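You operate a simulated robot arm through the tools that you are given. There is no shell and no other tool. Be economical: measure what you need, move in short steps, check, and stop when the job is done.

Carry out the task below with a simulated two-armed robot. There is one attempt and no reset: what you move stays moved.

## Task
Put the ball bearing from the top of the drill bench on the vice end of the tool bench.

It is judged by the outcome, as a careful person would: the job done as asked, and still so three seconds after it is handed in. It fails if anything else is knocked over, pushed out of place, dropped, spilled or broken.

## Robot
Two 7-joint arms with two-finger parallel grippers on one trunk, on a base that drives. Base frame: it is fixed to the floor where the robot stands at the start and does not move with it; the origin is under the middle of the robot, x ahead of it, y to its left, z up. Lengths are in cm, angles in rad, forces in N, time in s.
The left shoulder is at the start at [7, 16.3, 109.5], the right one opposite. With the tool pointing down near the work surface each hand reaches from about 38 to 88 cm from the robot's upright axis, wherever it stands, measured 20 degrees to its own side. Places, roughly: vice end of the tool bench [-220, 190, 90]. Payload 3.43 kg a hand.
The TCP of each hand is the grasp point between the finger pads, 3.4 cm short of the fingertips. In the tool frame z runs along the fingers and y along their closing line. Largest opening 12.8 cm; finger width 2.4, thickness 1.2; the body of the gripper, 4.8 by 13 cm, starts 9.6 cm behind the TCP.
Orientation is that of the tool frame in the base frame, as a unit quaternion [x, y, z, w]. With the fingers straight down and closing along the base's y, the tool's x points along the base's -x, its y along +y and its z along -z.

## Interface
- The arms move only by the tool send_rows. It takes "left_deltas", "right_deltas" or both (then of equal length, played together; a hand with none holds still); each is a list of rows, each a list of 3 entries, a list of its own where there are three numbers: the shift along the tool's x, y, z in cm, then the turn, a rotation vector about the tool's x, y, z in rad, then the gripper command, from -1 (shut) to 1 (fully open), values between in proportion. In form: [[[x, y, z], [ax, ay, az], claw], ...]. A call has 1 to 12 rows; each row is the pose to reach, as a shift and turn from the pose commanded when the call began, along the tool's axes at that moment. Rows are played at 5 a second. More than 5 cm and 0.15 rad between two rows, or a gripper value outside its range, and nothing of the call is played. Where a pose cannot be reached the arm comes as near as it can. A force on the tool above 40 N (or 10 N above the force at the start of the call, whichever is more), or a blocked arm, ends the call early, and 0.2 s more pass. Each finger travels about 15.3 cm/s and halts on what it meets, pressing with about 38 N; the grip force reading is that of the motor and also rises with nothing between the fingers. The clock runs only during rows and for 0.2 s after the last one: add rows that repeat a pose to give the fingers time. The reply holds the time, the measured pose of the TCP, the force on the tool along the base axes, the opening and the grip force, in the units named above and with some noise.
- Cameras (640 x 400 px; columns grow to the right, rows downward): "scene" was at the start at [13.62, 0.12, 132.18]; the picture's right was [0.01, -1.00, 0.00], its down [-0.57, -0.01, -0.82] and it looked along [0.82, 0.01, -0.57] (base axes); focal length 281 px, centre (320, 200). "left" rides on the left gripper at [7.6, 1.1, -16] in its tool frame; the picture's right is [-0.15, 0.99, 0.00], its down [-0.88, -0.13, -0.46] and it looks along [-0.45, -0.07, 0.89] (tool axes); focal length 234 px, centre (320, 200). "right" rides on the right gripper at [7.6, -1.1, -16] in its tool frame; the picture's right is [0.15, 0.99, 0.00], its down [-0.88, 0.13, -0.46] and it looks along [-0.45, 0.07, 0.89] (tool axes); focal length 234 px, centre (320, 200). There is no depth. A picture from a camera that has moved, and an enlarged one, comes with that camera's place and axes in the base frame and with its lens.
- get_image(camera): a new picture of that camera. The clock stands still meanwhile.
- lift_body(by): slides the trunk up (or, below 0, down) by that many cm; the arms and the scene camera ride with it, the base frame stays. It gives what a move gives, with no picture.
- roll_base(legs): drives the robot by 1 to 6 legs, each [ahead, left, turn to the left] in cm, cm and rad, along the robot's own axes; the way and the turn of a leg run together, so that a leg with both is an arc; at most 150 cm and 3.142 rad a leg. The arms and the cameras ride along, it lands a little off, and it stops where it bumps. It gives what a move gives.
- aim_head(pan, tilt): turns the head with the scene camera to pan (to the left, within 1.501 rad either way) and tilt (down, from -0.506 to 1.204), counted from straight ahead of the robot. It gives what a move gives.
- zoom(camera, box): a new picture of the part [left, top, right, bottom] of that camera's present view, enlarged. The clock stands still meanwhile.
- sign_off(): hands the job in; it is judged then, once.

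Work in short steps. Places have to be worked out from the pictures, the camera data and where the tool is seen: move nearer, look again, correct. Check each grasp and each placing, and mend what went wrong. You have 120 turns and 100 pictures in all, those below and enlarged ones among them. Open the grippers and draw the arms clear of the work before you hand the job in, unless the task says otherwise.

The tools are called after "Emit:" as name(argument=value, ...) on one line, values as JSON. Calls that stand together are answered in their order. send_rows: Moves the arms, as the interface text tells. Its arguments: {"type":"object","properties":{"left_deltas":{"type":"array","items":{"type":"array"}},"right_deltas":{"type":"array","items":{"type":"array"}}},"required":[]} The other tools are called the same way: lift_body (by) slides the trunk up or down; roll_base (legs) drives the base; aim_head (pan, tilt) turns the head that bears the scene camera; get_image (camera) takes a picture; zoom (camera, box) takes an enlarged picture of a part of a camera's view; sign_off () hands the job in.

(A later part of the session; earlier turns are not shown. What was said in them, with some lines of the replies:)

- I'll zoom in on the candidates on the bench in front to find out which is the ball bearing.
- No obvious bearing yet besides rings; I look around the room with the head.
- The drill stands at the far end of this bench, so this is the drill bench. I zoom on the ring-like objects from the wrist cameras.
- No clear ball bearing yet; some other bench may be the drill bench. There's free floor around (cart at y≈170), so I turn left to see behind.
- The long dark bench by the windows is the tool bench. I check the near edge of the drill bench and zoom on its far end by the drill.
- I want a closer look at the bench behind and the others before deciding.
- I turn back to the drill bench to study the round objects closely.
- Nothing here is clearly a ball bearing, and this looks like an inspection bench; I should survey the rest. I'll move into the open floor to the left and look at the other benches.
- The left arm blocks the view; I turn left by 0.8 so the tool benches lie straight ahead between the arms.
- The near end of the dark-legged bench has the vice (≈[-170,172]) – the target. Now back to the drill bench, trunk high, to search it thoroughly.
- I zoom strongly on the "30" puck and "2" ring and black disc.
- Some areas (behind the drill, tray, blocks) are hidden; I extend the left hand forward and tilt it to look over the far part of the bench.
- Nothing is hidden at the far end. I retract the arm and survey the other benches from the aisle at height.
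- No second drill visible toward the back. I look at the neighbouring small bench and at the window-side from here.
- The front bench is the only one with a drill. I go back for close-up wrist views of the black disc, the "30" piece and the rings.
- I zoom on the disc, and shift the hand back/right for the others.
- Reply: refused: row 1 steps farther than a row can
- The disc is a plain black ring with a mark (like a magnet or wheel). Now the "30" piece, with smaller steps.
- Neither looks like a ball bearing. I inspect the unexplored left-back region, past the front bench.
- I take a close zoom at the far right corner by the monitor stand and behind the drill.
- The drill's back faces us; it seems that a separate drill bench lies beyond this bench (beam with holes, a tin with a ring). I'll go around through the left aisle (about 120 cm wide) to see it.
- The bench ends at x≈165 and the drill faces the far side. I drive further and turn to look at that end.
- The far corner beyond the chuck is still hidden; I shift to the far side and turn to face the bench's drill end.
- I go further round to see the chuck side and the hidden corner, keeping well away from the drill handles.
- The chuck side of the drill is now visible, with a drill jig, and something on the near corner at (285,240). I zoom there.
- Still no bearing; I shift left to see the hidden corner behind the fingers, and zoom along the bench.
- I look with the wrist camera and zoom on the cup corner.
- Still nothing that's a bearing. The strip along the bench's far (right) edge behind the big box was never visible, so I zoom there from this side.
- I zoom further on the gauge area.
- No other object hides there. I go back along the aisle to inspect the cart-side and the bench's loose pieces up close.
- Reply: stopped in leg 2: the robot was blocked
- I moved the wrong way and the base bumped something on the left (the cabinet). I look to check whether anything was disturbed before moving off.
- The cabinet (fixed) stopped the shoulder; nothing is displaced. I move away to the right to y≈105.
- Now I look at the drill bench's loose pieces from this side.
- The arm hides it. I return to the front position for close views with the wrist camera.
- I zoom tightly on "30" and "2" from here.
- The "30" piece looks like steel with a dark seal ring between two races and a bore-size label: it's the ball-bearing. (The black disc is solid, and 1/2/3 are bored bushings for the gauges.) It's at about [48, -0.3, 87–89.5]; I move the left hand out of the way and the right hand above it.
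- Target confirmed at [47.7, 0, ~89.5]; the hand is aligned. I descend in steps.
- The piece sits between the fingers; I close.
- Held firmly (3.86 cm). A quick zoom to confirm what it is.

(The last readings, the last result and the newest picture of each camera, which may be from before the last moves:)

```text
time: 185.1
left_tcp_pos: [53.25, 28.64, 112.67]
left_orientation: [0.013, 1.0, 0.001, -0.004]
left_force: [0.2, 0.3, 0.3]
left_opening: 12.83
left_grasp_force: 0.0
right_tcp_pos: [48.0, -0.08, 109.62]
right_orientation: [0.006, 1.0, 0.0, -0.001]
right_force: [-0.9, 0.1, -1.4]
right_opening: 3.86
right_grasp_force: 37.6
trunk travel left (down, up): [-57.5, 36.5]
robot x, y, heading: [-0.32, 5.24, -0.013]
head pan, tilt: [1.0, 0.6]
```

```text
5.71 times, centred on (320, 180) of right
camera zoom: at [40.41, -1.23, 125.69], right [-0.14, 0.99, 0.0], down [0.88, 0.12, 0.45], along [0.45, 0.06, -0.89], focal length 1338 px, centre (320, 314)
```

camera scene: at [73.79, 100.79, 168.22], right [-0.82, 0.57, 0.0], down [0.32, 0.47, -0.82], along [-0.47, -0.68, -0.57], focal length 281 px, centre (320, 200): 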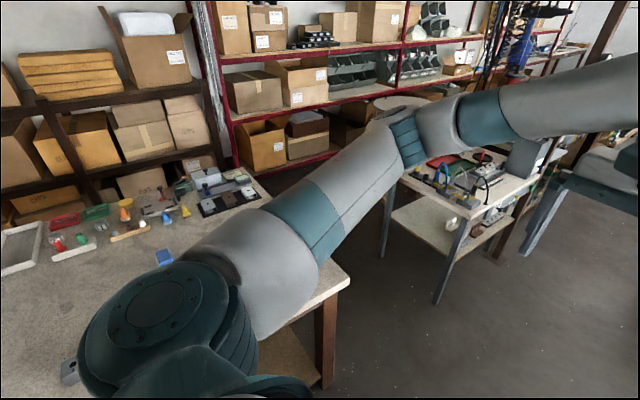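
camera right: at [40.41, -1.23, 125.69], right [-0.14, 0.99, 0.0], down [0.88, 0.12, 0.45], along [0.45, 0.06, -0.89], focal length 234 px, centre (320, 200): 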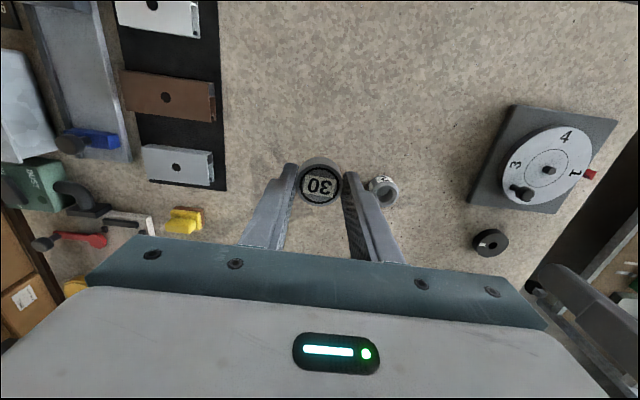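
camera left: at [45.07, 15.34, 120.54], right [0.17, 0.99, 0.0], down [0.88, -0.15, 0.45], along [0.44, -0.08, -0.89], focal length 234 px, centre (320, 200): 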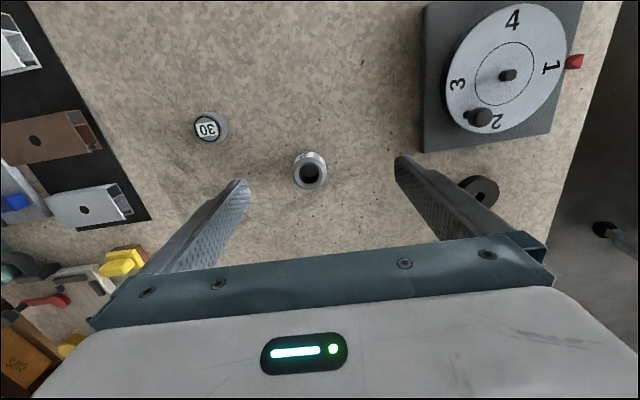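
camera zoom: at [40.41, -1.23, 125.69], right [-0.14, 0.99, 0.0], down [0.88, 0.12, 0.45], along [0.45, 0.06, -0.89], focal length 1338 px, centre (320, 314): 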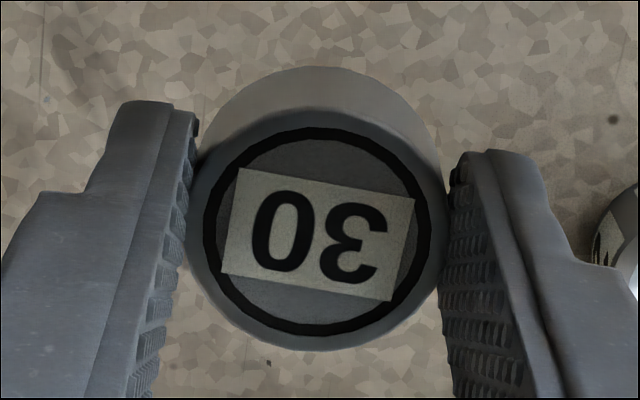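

The piece is securely held. I raise the trunk for clearance and drive into the aisle toward the tool bench.

Emit:
lift_body(by=22)

Emit:
roll_base(legs=[[0, 0, 1.58], [90, 0, 0], [0, 0, 1.57]])

Emit:
aim_head(pan=-0.3, tilt=0.5)

Emit:
get_image(camera="scene")

```text
time: 187.4
left_tcp_pos: [53.2, 28.74, 134.66]
left_orientation: [0.013, 1.0, 0.002, -0.003]
left_force: [-0.9, 0.2, 0.2]
left_opening: 12.78
left_grasp_force: 0.0
right_tcp_pos: [47.97, -0.05, 131.57]
right_orientation: [0.005, 1.0, 0.0, -0.001]
right_force: [-0.7, 0.3, -0.4]
right_opening: 3.83
right_grasp_force: 38.1
trunk travel left (down, up): [-79.5, 14.5]
robot x, y, heading: [-0.69, 5.17, -0.01]
head pan, tilt: [1.0, 0.6]
```

```text
time: 199.8
left_tcp_pos: [-52.39, 67.3, 134.61]
left_orientation: [1.0, 0.014, 0.004, 0.0]
left_force: [-0.4, -0.8, -0.8]
left_opening: 12.79
left_grasp_force: 0.0
right_tcp_pos: [-48.54, 96.37, 131.63]
right_orientation: [1.0, 0.02, 0.0, 0.0]
right_force: [0.0, -0.3, 0.3]
right_opening: 3.83
right_grasp_force: 38.1
trunk travel left (down, up): [-79.5, 14.5]
robot x, y, heading: [0.27, 93.94, -3.102]
head pan, tilt: [1.0, 0.6]
```

```text
time: 201.3
left_tcp_pos: [-52.31, 67.27, 134.74]
left_orientation: [1.0, 0.015, 0.004, 0.0]
left_force: [0.4, -0.4, -1.3]
left_opening: 12.76
left_grasp_force: 0.1
right_tcp_pos: [-48.5, 96.39, 131.68]
right_orientation: [1.0, 0.021, 0.0, -0.001]
right_force: [-0.7, 0.5, -0.5]
right_opening: 3.83
right_grasp_force: 38.0
trunk travel left (down, up): [-79.5, 14.5]
robot x, y, heading: [0.21, 93.68, -3.1]
head pan, tilt: [-0.3, 0.499]
```

```text
31 pictures are left
camera scene: at [-13.93, 95.68, 155.13], right [0.26, 0.97, 0.0], down [0.46, -0.12, -0.88], along [-0.85, 0.23, -0.48], focal length 281 px, centre (320, 200)
```

scene: 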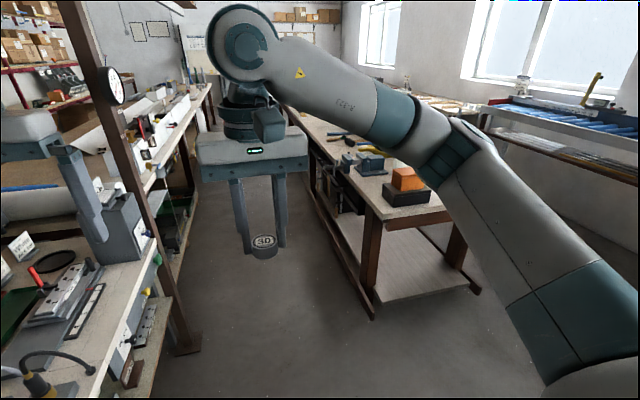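

The right elbow blocks part of the view, the aisle is clear. I drive ahead alongside the bench, then turn right to face it.

Emit:
roll_base(legs=[[0, 0, -0.06], [120, 0, 0]])

Emit:
aim_head(pan=-1.0, tilt=0.6)

Emit:
get_image(camera="scene")

```text
time: 206.1
left_tcp_pos: [-138.53, 67.83, 137.21]
left_orientation: [1.0, 0.015, -0.022, 0.007]
left_force: [-0.3, 0.1, 0.4]
left_opening: 12.81
left_grasp_force: 0.1
right_tcp_pos: [-135.79, 96.63, 132.78]
right_orientation: [0.999, 0.029, -0.011, 0.007]
right_force: [0.1, 1.0, -1.0]
right_opening: 3.87
right_grasp_force: 38.0
trunk travel left (down, up): [-79.5, 14.5]
robot x, y, heading: [-89.75, 93.09, -3.084]
head pan, tilt: [-0.3, 0.499]
stopped in leg 2: the robot was blocked; the commanded pose is now the measured one
```

```text
time: 207.2
left_tcp_pos: [-138.5, 67.77, 137.15]
left_orientation: [1.0, 0.017, -0.022, 0.007]
left_force: [0.3, 0.0, 0.8]
left_opening: 12.79
left_grasp_force: 0.1
right_tcp_pos: [-135.87, 96.69, 132.82]
right_orientation: [0.999, 0.029, -0.011, 0.006]
right_force: [-0.1, -0.1, -0.7]
right_opening: 3.86
right_grasp_force: 38.0
trunk travel left (down, up): [-79.5, 14.5]
robot x, y, heading: [-89.36, 93.11, -3.087]
head pan, tilt: [-1.0, 0.6]
```

```text
30 pictures are left
camera scene: at [-96.89, 101.92, 154.31], right [0.81, 0.59, -0.03], down [0.31, -0.47, -0.83], along [-0.5, 0.66, -0.56], focal length 281 px, centre (320, 200)
```

scene: 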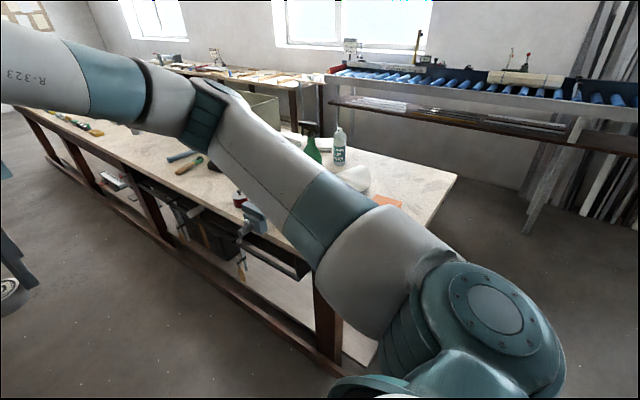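

The base was blocked at x≈-90 and it leans slightly; I back off a little and look at what's on both sides.

Emit:
roll_base(legs=[[-8, 0, 0]])

Emit:
aim_head(pan=0.4, tilt=0.95)

Emit:
get_image(camera="scene")

Emit:
aim_head(pan=-0.7, tilt=1.0)

Emit:
get_image(camera="scene")

```text
time: 208.3
left_tcp_pos: [-134.31, 66.65, 135.02]
left_orientation: [1.0, 0.016, -0.004, 0.0]
left_force: [-2.2, -0.4, -1.3]
left_opening: 12.8
left_grasp_force: 0.0
right_tcp_pos: [-131.21, 95.65, 131.42]
right_orientation: [1.0, 0.027, 0.003, -0.001]
right_force: [0.0, 0.1, -1.0]
right_opening: 3.86
right_grasp_force: 37.9
trunk travel left (down, up): [-79.5, 14.5]
robot x, y, heading: [-81.87, 93.66, -3.088]
head pan, tilt: [-1.0, 0.6]
```

```text
time: 209.8
left_tcp_pos: [-133.66, 66.7, 135.38]
left_orientation: [1.0, 0.016, -0.007, 0.001]
left_force: [0.2, -0.3, 0.2]
left_opening: 12.81
left_grasp_force: 0.1
right_tcp_pos: [-130.53, 95.76, 131.67]
right_orientation: [1.0, 0.026, 0.0, 0.001]
right_force: [-0.2, -0.1, -0.7]
right_opening: 3.86
right_grasp_force: 37.0
trunk travel left (down, up): [-79.5, 14.5]
robot x, y, heading: [-81.93, 93.44, -3.089]
head pan, tilt: [0.4, 0.949]
```

```text
29 pictures are left
camera scene: at [-93.58, 90.14, 151.39], right [-0.43, 0.9, 0.0], down [0.73, 0.35, -0.58], along [-0.52, -0.25, -0.81], focal length 281 px, centre (320, 200)
```

scene: 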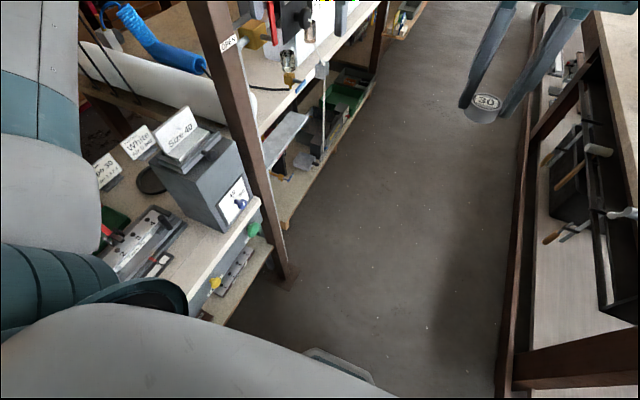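

```text
time: 211.1
left_tcp_pos: [-133.75, 66.85, 135.33]
left_orientation: [1.0, 0.016, -0.007, 0.0]
left_force: [0.4, 1.3, 0.6]
left_opening: 12.8
left_grasp_force: 0.1
right_tcp_pos: [-130.61, 95.8, 131.73]
right_orientation: [1.0, 0.026, 0.0, 0.0]
right_force: [1.0, -0.1, 0.5]
right_opening: 3.87
right_grasp_force: 38.0
trunk travel left (down, up): [-79.5, 14.5]
robot x, y, heading: [-81.52, 93.71, -3.089]
head pan, tilt: [-0.7, 1.0]
```

```text
28 pictures are left
camera scene: at [-92.64, 97.48, 151.02], right [0.6, 0.8, 0.0], down [0.67, -0.51, -0.54], along [-0.43, 0.33, -0.84], focal length 281 px, centre (320, 200)
```

scene: 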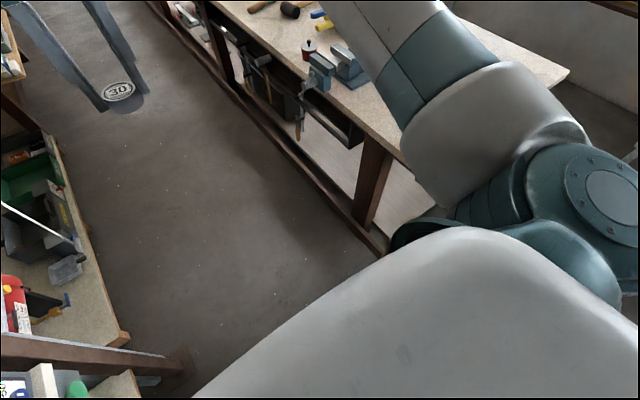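

The base likely touched the post's foot at [-136,48]. The aisle's middle is y≈106. Cards on the small bench mention sizes/30, so I zoom on these for a clue while here.

Emit:
aim_head(pan=0.4, tilt=0.95)

Emit:
zoom(camera="scene", box=[80, 80, 280, 300])

```text
time: 212.5
left_tcp_pos: [-133.81, 66.69, 135.34]
left_orientation: [1.0, 0.016, -0.006, 0.0]
left_force: [-0.1, 0.5, 0.1]
left_opening: 12.79
left_grasp_force: 0.0
right_tcp_pos: [-130.47, 95.85, 131.74]
right_orientation: [1.0, 0.026, 0.0, 0.0]
right_force: [-0.1, -0.4, -1.2]
right_opening: 3.87
right_grasp_force: 38.4
trunk travel left (down, up): [-79.5, 14.5]
robot x, y, heading: [-81.71, 93.46, -3.091]
head pan, tilt: [0.4, 0.949]
```

```text
1.82 times, centred on (180, 190) of scene
camera zoom: at [-93.63, 90.11, 151.38], right [-0.43, 0.9, 0.0], down [0.73, 0.35, -0.58], along [-0.52, -0.25, -0.81], focal length 510 px, centre (574, 218)
```

zoom: 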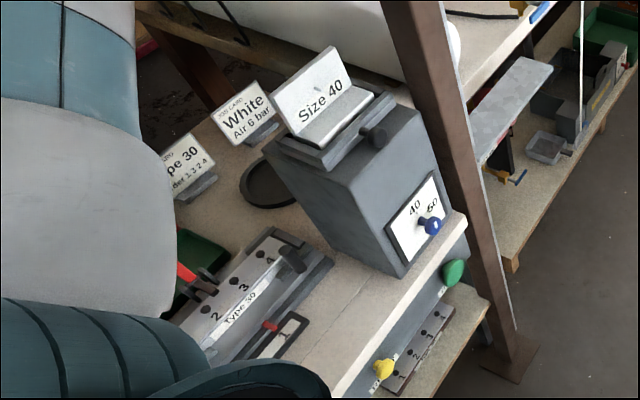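

Sizes are unrelated to the placement. I shift to the aisle's middle, straighten, and drive in.

Emit:
roll_base(legs=[[0, -14, -0.05], [55, 0, 0]])

```text
time: 216.5
left_tcp_pos: [-190.28, 83.83, 135.4]
left_orientation: [1.0, -0.015, -0.007, 0.001]
left_force: [0.2, -0.7, -0.4]
left_opening: 12.81
left_grasp_force: 0.0
right_tcp_pos: [-185.33, 112.76, 131.7]
right_orientation: [1.0, -0.005, 0.0, -0.001]
right_force: [0.7, 0.8, -1.2]
right_opening: 3.87
right_grasp_force: 37.6
trunk travel left (down, up): [-79.5, 14.5]
robot x, y, heading: [-137.07, 107.39, 3.13]
head pan, tilt: [0.4, 0.949]
```

Clear. I drive on to x≈-185 and turn right to face the bench.

Emit:
roll_base(legs=[[48, 0, 0], [0, 0, -1.55]])

Emit:
aim_head(pan=0.0, tilt=0.7)

Emit:
get_image(camera="scene")

```text
time: 223.2
left_tcp_pos: [-211.37, 160.25, 135.46]
left_orientation: [0.711, -0.703, -0.004, -0.005]
left_force: [0.8, -0.9, 0.8]
left_opening: 12.82
left_grasp_force: 0.2
right_tcp_pos: [-182.43, 156.43, 131.67]
right_orientation: [0.719, -0.695, 0.0, 0.0]
right_force: [0.6, 0.1, -0.5]
right_opening: 3.86
right_grasp_force: 37.9
trunk travel left (down, up): [-79.5, 14.5]
robot x, y, heading: [-185.53, 107.64, 1.602]
head pan, tilt: [0.4, 0.949]
```

```text
time: 224.0
left_tcp_pos: [-211.4, 160.03, 135.36]
left_orientation: [0.711, -0.703, -0.006, -0.004]
left_force: [0.3, -0.5, -0.7]
left_opening: 12.79
left_grasp_force: 0.1
right_tcp_pos: [-182.48, 156.38, 131.67]
right_orientation: [0.718, -0.696, 0.0, 0.0]
right_force: [-0.2, 0.5, -1.1]
right_opening: 3.83
right_grasp_force: 37.5
trunk travel left (down, up): [-79.5, 14.5]
robot x, y, heading: [-185.7, 107.16, 1.598]
head pan, tilt: [0.0, 0.7]
```

```text
26 pictures are left
camera scene: at [-186.29, 121.16, 153.35], right [1.0, 0.03, 0.0], down [0.02, -0.64, -0.76], along [-0.03, 0.76, -0.64], focal length 281 px, centre (320, 200)
```

scene: 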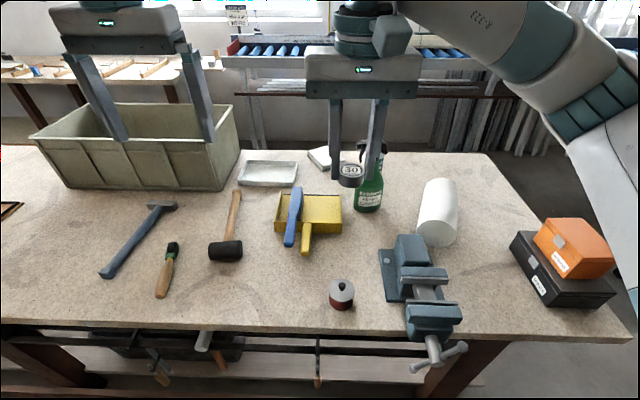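

Clear view: vice at ≈[-165,165], free spot between the mallet and the small can at ≈[-199,164]. I shift the base 16 cm left so the right hand sits over it.

Emit:
roll_base(legs=[[0, 16, -0.02]])

Emit:
get_image(camera="right")

```text
time: 225.4
left_tcp_pos: [-225.36, 160.36, 135.47]
left_orientation: [-0.703, 0.712, 0.006, 0.004]
left_force: [0.1, 0.6, 0.2]
left_opening: 12.81
left_grasp_force: 0.0
right_tcp_pos: [-196.58, 156.01, 131.71]
right_orientation: [0.71, -0.704, -0.001, 0.0]
right_force: [-0.4, -0.8, -0.8]
right_opening: 3.85
right_grasp_force: 38.2
trunk travel left (down, up): [-79.5, 14.5]
robot x, y, heading: [-201.16, 107.36, 1.575]
head pan, tilt: [0.0, 0.7]
```

```text
25 pictures are left
camera right: at [-195.32, 148.4, 147.72], right [-0.99, -0.15, 0.0], down [-0.14, 0.88, 0.46], along [-0.07, 0.45, -0.89], focal length 234 px, centre (320, 200)
```

right: 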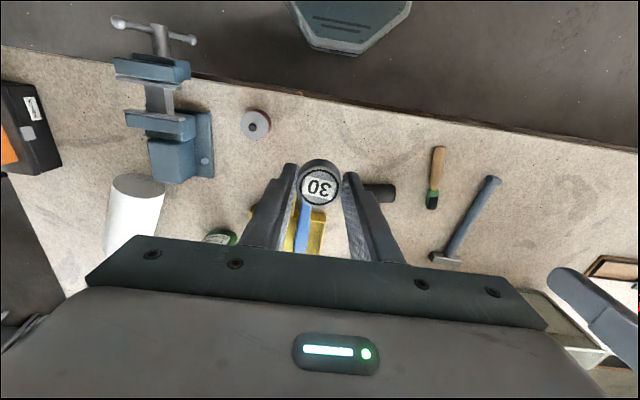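

The spot [-200,163] is clear (can at [-182,160], mallet at [-216,171], brush tips at y≥172). I move over it and descend to z≈101.

Emit:
send_rows(right_deltas=[[[-3, 1.5, 0], [0, 0, 0], -1], [[-6, 3, 0], [0, 0, 0], -1], [[-7, 3.4, 2], [0, 0, 0], -1], [[-7, 3.4, 6], [0, 0, 0], -1], [[-7, 3.4, 10], [0, 0, 0], -1], [[-7, 3.4, 14], [0, 0, 0], -1], [[-7, 3.4, 18], [0, 0, 0], -1], [[-7, 3.4, 22], [0, 0, 0], -1], [[-7, 3.4, 26], [0, 0, 0], -1], [[-7, 3.4, 30], [0, 0, 0], -1], [[-7, 3.4, 30], [0, 0, 0], -1]])

Emit:
get_image(camera="right")

Emit:
get_image(camera="scene")

```text
time: 227.8
left_tcp_pos: [-225.77, 160.33, 135.46]
left_orientation: [-0.703, 0.711, 0.005, 0.005]
left_force: [0.5, 0.4, -0.4]
left_opening: 12.81
left_grasp_force: 0.1
right_tcp_pos: [-200.42, 162.98, 101.34]
right_orientation: [0.71, -0.704, 0.0, 0.001]
right_force: [0.1, 0.3, 0.1]
right_opening: 3.82
right_grasp_force: 37.6
trunk travel left (down, up): [-79.5, 14.5]
robot x, y, heading: [-201.13, 107.08, 1.584]
head pan, tilt: [0.0, 0.7]
```

```text
24 pictures are left
camera right: at [-199.28, 155.34, 117.43], right [-0.99, -0.15, 0.0], down [-0.14, 0.88, 0.46], along [-0.07, 0.45, -0.89], focal length 234 px, centre (320, 200)
```

right: 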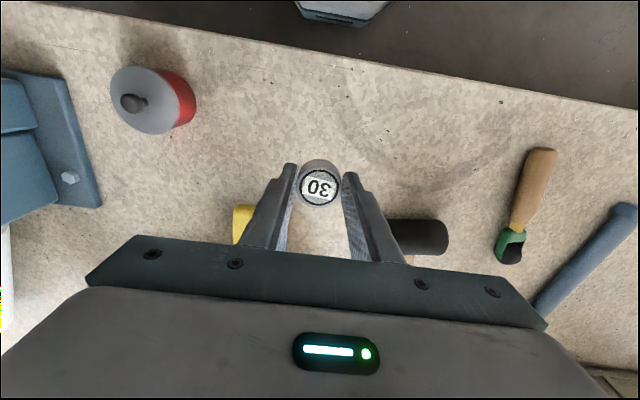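

```text
23 pictures are left
camera scene: at [-201.56, 120.83, 153.36], right [1.0, 0.01, 0.0], down [0.0, -0.64, -0.76], along [-0.01, 0.76, -0.64], focal length 281 px, centre (320, 200)
```

scene: 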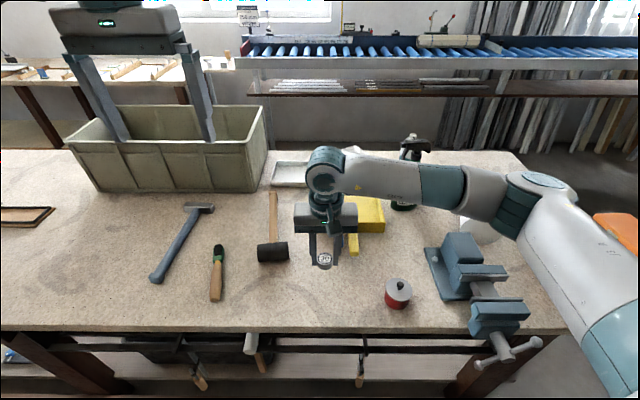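

The spot under the piece is free. I lower further, slowly near contact.

Emit:
send_rows(right_deltas=[[[0, 0, 4], [0, 0, 0], -1], [[0, 0, 7.5], [0, 0, 0], -1], [[0, 0, 9], [0, 0, 0], -1], [[0, 0, 9.6], [0, 0, 0], -1], [[0, 0, 10], [0, 0, 0], -1], [[0, 0, 10], [0, 0, 0], -1]])

Emit:
zoom(camera="scene", box=[260, 200, 400, 300])

```text
time: 229.2
left_tcp_pos: [-225.65, 160.42, 135.36]
left_orientation: [-0.703, 0.711, 0.005, 0.005]
left_force: [-0.8, 0.2, -0.3]
left_opening: 12.81
left_grasp_force: 0.1
right_tcp_pos: [-200.28, 162.91, 91.59]
right_orientation: [0.71, -0.704, 0.0, 0.0]
right_force: [-0.1, 0.6, -1.1]
right_opening: 3.85
right_grasp_force: 37.9
trunk travel left (down, up): [-79.5, 14.5]
robot x, y, heading: [-201.11, 106.87, 1.58]
head pan, tilt: [0.0, 0.7]
```

```text
4.00 times, centred on (330, 250) of scene
camera zoom: at [-201.53, 120.85, 153.36], right [1.0, 0.01, 0.0], down [0.0, -0.64, -0.76], along [-0.01, 0.76, -0.64], focal length 1123 px, centre (280, 0)
```

zoom: 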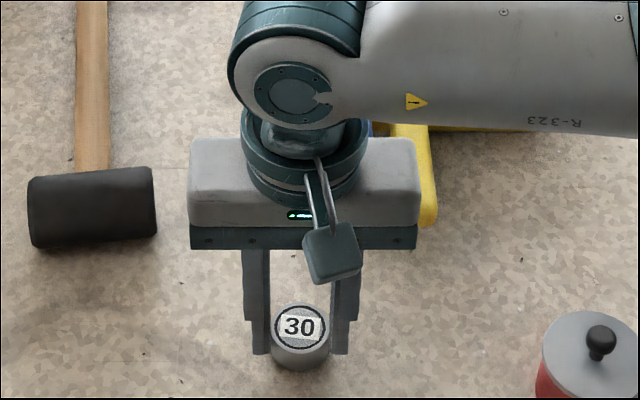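

Almost at the surface, no contact yet. I lower a few more millimetres watching the force.

Emit:
send_rows(right_deltas=[[[0, 0, 0.2], [0, 0, 0], -1], [[0, 0, 0.4], [0, 0, 0], -1], [[0, 0, 0.5], [0, 0, 0], -1], [[0, 0, 0.5], [0, 0, 0], -1]])

```text
time: 230.2
left_tcp_pos: [-225.64, 160.32, 135.45]
left_orientation: [-0.703, 0.711, 0.006, 0.005]
left_force: [-0.6, 0.4, -1.2]
left_opening: 12.79
left_grasp_force: 0.1
right_tcp_pos: [-200.19, 162.93, 91.18]
right_orientation: [0.71, -0.704, 0.0, 0.001]
right_force: [1.5, 0.6, 0.2]
right_opening: 3.85
right_grasp_force: 38.5
trunk travel left (down, up): [-79.5, 14.5]
robot x, y, heading: [-201.35, 107.43, 1.578]
head pan, tilt: [0.0, 0.7]
```

Emit:
send_rows(right_deltas=[[[0, 0, 0.2], [0, 0, 0], -1], [[0, 0, 0.4], [0, 0, 0], -1], [[0, 0, 0.4], [0, 0, 0], -1]])

```text
time: 231.0
left_tcp_pos: [-225.56, 160.17, 135.57]
left_orientation: [-0.702, 0.712, 0.006, 0.005]
left_force: [0.4, -0.5, 0.2]
left_opening: 12.8
left_grasp_force: 0.2
right_tcp_pos: [-200.28, 162.79, 91.13]
right_orientation: [0.709, -0.705, -0.003, -0.002]
right_force: [5.8, 6.0, 31.6]
right_opening: 3.84
right_grasp_force: 38.1
trunk travel left (down, up): [-79.5, 14.5]
robot x, y, heading: [-201.14, 107.35, 1.577]
head pan, tilt: [0.0, 0.7]
```

Contact: 32 N upward at z 91.13. I ease up slightly, then open gently and retreat straight up.

Emit:
send_rows(right_deltas=[[[0, 0, -0.35], [0, 0, 0], -1], [[0, 0, -0.35], [0, 0, 0], -1], [[0, 0, -0.35], [0, 0, 0], -0.2], [[0, 0, -0.35], [0, 0, 0], 0], [[0, 0, -0.35], [0, 0, 0], 0]])

Emit:
get_image(camera="right")

```text
time: 232.2
left_tcp_pos: [-225.62, 160.35, 135.35]
left_orientation: [-0.703, 0.711, 0.004, 0.005]
left_force: [0.3, -0.1, -0.8]
left_opening: 12.81
left_grasp_force: 0.1
right_tcp_pos: [-200.38, 162.79, 91.08]
right_orientation: [0.71, -0.704, 0.001, 0.001]
right_force: [-1.0, 0.2, 0.3]
right_opening: 6.42
right_grasp_force: 0.0
trunk travel left (down, up): [-79.5, 14.5]
robot x, y, heading: [-201.09, 107.17, 1.576]
head pan, tilt: [0.0, 0.7]
```

```text
21 pictures are left
camera right: at [-199.22, 155.31, 107.11], right [-0.99, -0.15, 0.0], down [-0.14, 0.88, 0.45], along [-0.07, 0.45, -0.89], focal length 234 px, centre (320, 200)
```

right: 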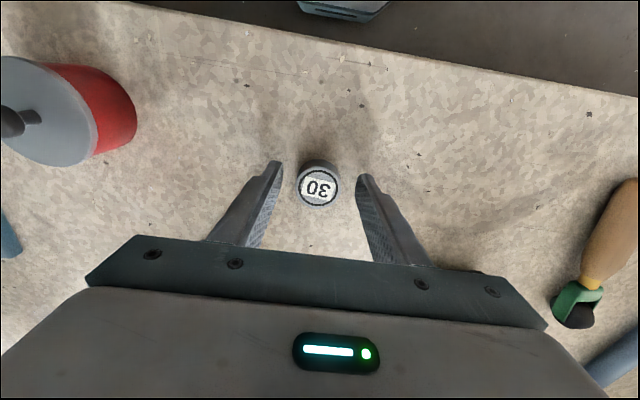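

It's free between the fingers and standing. I raise the hand well clear and open fully, then check.

Emit:
send_rows(right_deltas=[[[0, 0, -3], [0, 0, 0], 0], [[0, 0, -7], [0, 0, 0], 0], [[0, 0, -11], [0, 0, 0], 0], [[0, 0, -15], [0, 0, 0], 0.3], [[0, 0, -19], [0, 0, 0], 0.6], [[0, 0, -23], [0, 0, 0], 1], [[0, 0, -27], [0, 0, 0], 1], [[0, 0, -31], [0, 0, 0], 1], [[3, 0, -35], [0, 0, 0], 1], [[6, 0, -38], [0, 0, 0], 1], [[6, 0, -38], [0, 0, 0], 1]])

Emit:
get_image(camera="scene")

```text
time: 234.6
left_tcp_pos: [-225.55, 160.56, 135.33]
left_orientation: [-0.703, 0.711, 0.005, 0.003]
left_force: [0.2, 0.8, -0.6]
left_opening: 12.8
left_grasp_force: 0.1
right_tcp_pos: [-200.22, 156.91, 129.0]
right_orientation: [0.71, -0.704, 0.001, 0.0]
right_force: [-0.4, 0.1, -0.1]
right_opening: 12.78
right_grasp_force: 0.0
trunk travel left (down, up): [-79.5, 14.5]
robot x, y, heading: [-201.06, 107.3, 1.577]
head pan, tilt: [0.0, 0.7]
```

```text
20 pictures are left
camera scene: at [-201.5, 120.96, 153.35], right [1.0, 0.01, 0.0], down [0.0, -0.64, -0.76], along [-0.01, 0.76, -0.64], focal length 281 px, centre (320, 200)
```

scene: 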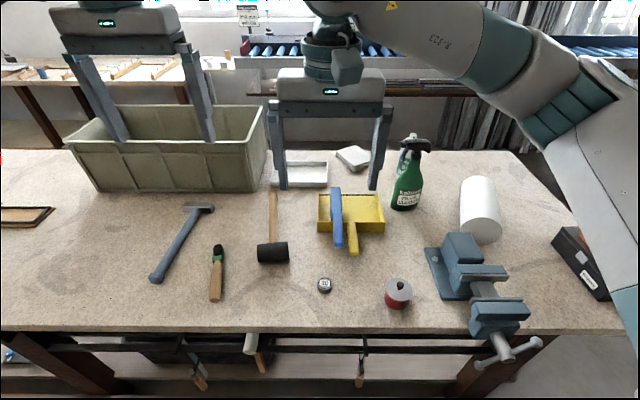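

The bearing stands on the tool bench. Since the base was blocked earlier near the bench end, I check the black/orange boxes and bottles there by shifting the view.

Emit:
aim_head(pan=-0.7, tilt=0.75)

Emit:
get_image(camera="scene")

Emit:
get_image(camera="right")

```text
time: 235.7
left_tcp_pos: [-225.61, 160.36, 135.31]
left_orientation: [-0.703, 0.711, 0.005, 0.005]
left_force: [0.1, -0.4, -0.2]
left_opening: 12.82
left_grasp_force: 0.0
right_tcp_pos: [-200.2, 156.78, 128.92]
right_orientation: [0.71, -0.704, 0.0, 0.0]
right_force: [-0.4, 0.1, 0.1]
right_opening: 12.82
right_grasp_force: 0.0
trunk travel left (down, up): [-79.5, 14.5]
robot x, y, heading: [-201.25, 107.48, 1.578]
head pan, tilt: [-0.7, 0.75]
```

```text
19 pictures are left
camera scene: at [-196.19, 118.74, 152.93], right [0.77, -0.64, 0.0], down [-0.44, -0.53, -0.73], along [0.47, 0.56, -0.68], focal length 281 px, centre (320, 200)
```

scene: 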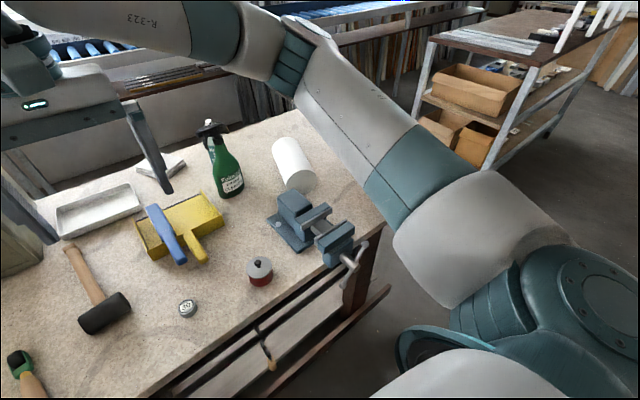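

```text
18 pictures are left
camera right: at [-199.11, 149.27, 145.02], right [-0.99, -0.15, 0.0], down [-0.14, 0.88, 0.46], along [-0.07, 0.45, -0.89], focal length 234 px, centre (320, 200)
```

right: 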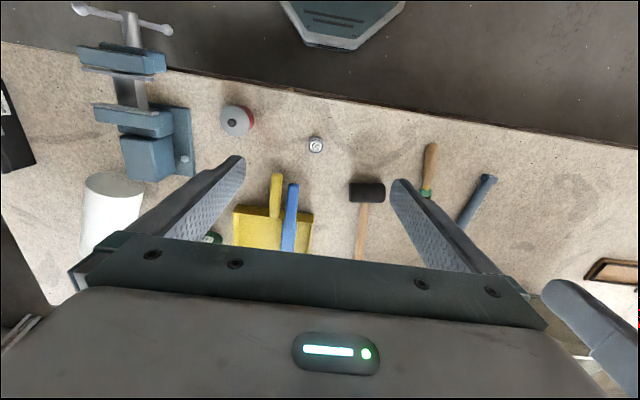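

The bearing stands alone and upright on the vice end, and everything around it is as before. I raise the arms further clear before handing in.

Emit:
lift_body(by=12)

Emit:
zoom(camera="scene", box=[60, 120, 400, 340])

```text
time: 237.2
left_tcp_pos: [-225.57, 160.32, 147.36]
left_orientation: [-0.702, 0.712, 0.005, 0.006]
left_force: [0.0, 0.9, -0.1]
left_opening: 12.78
left_grasp_force: 0.1
right_tcp_pos: [-200.36, 156.84, 140.97]
right_orientation: [0.71, -0.704, 0.001, 0.0]
right_force: [-1.3, -0.3, -0.4]
right_opening: 12.82
right_grasp_force: 0.1
trunk travel left (down, up): [-91.5, 2.5]
robot x, y, heading: [-201.04, 106.89, 1.577]
head pan, tilt: [-0.7, 0.75]
```

```text
1.82 times, centred on (230, 230) of scene
camera zoom: at [-196.19, 118.76, 164.93], right [0.77, -0.64, 0.0], down [-0.44, -0.53, -0.73], along [0.47, 0.56, -0.68], focal length 510 px, centre (484, 146)
```

zoom: 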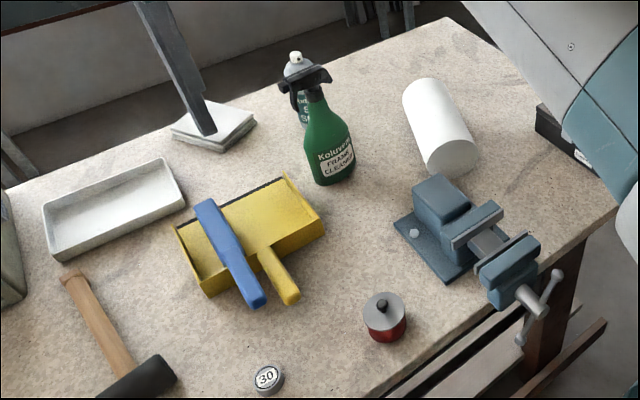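

The bearing is standing on the bench, both bottles are upright, the grippers are open and the arms are clear. I hand it in.

Emit:
sign_off()

```text
The job is handed in.
```

I moved the small steel piece marked "30" from the top of the drill bench to the vice end of the tool bench. I'm not certain it is the ball bearing, because nothing on the drill bench was clearly one. I chose it for its steel body and the dark ring on its top face. The other round pieces were a plain black disc and three numbered bushings.

It stands upright and alone at about [-200, 163], near the vice. The grippers are open and the arms are raised clear of the bench.

The robot was blocked twice while driving: its left shoulder against the grey cabinet, and its base at the entrance to the tool bench aisle. I saw nothing displaced in the pictures afterwards, though my arm partly hid the boxes at the end of the tool bench in the last ones.
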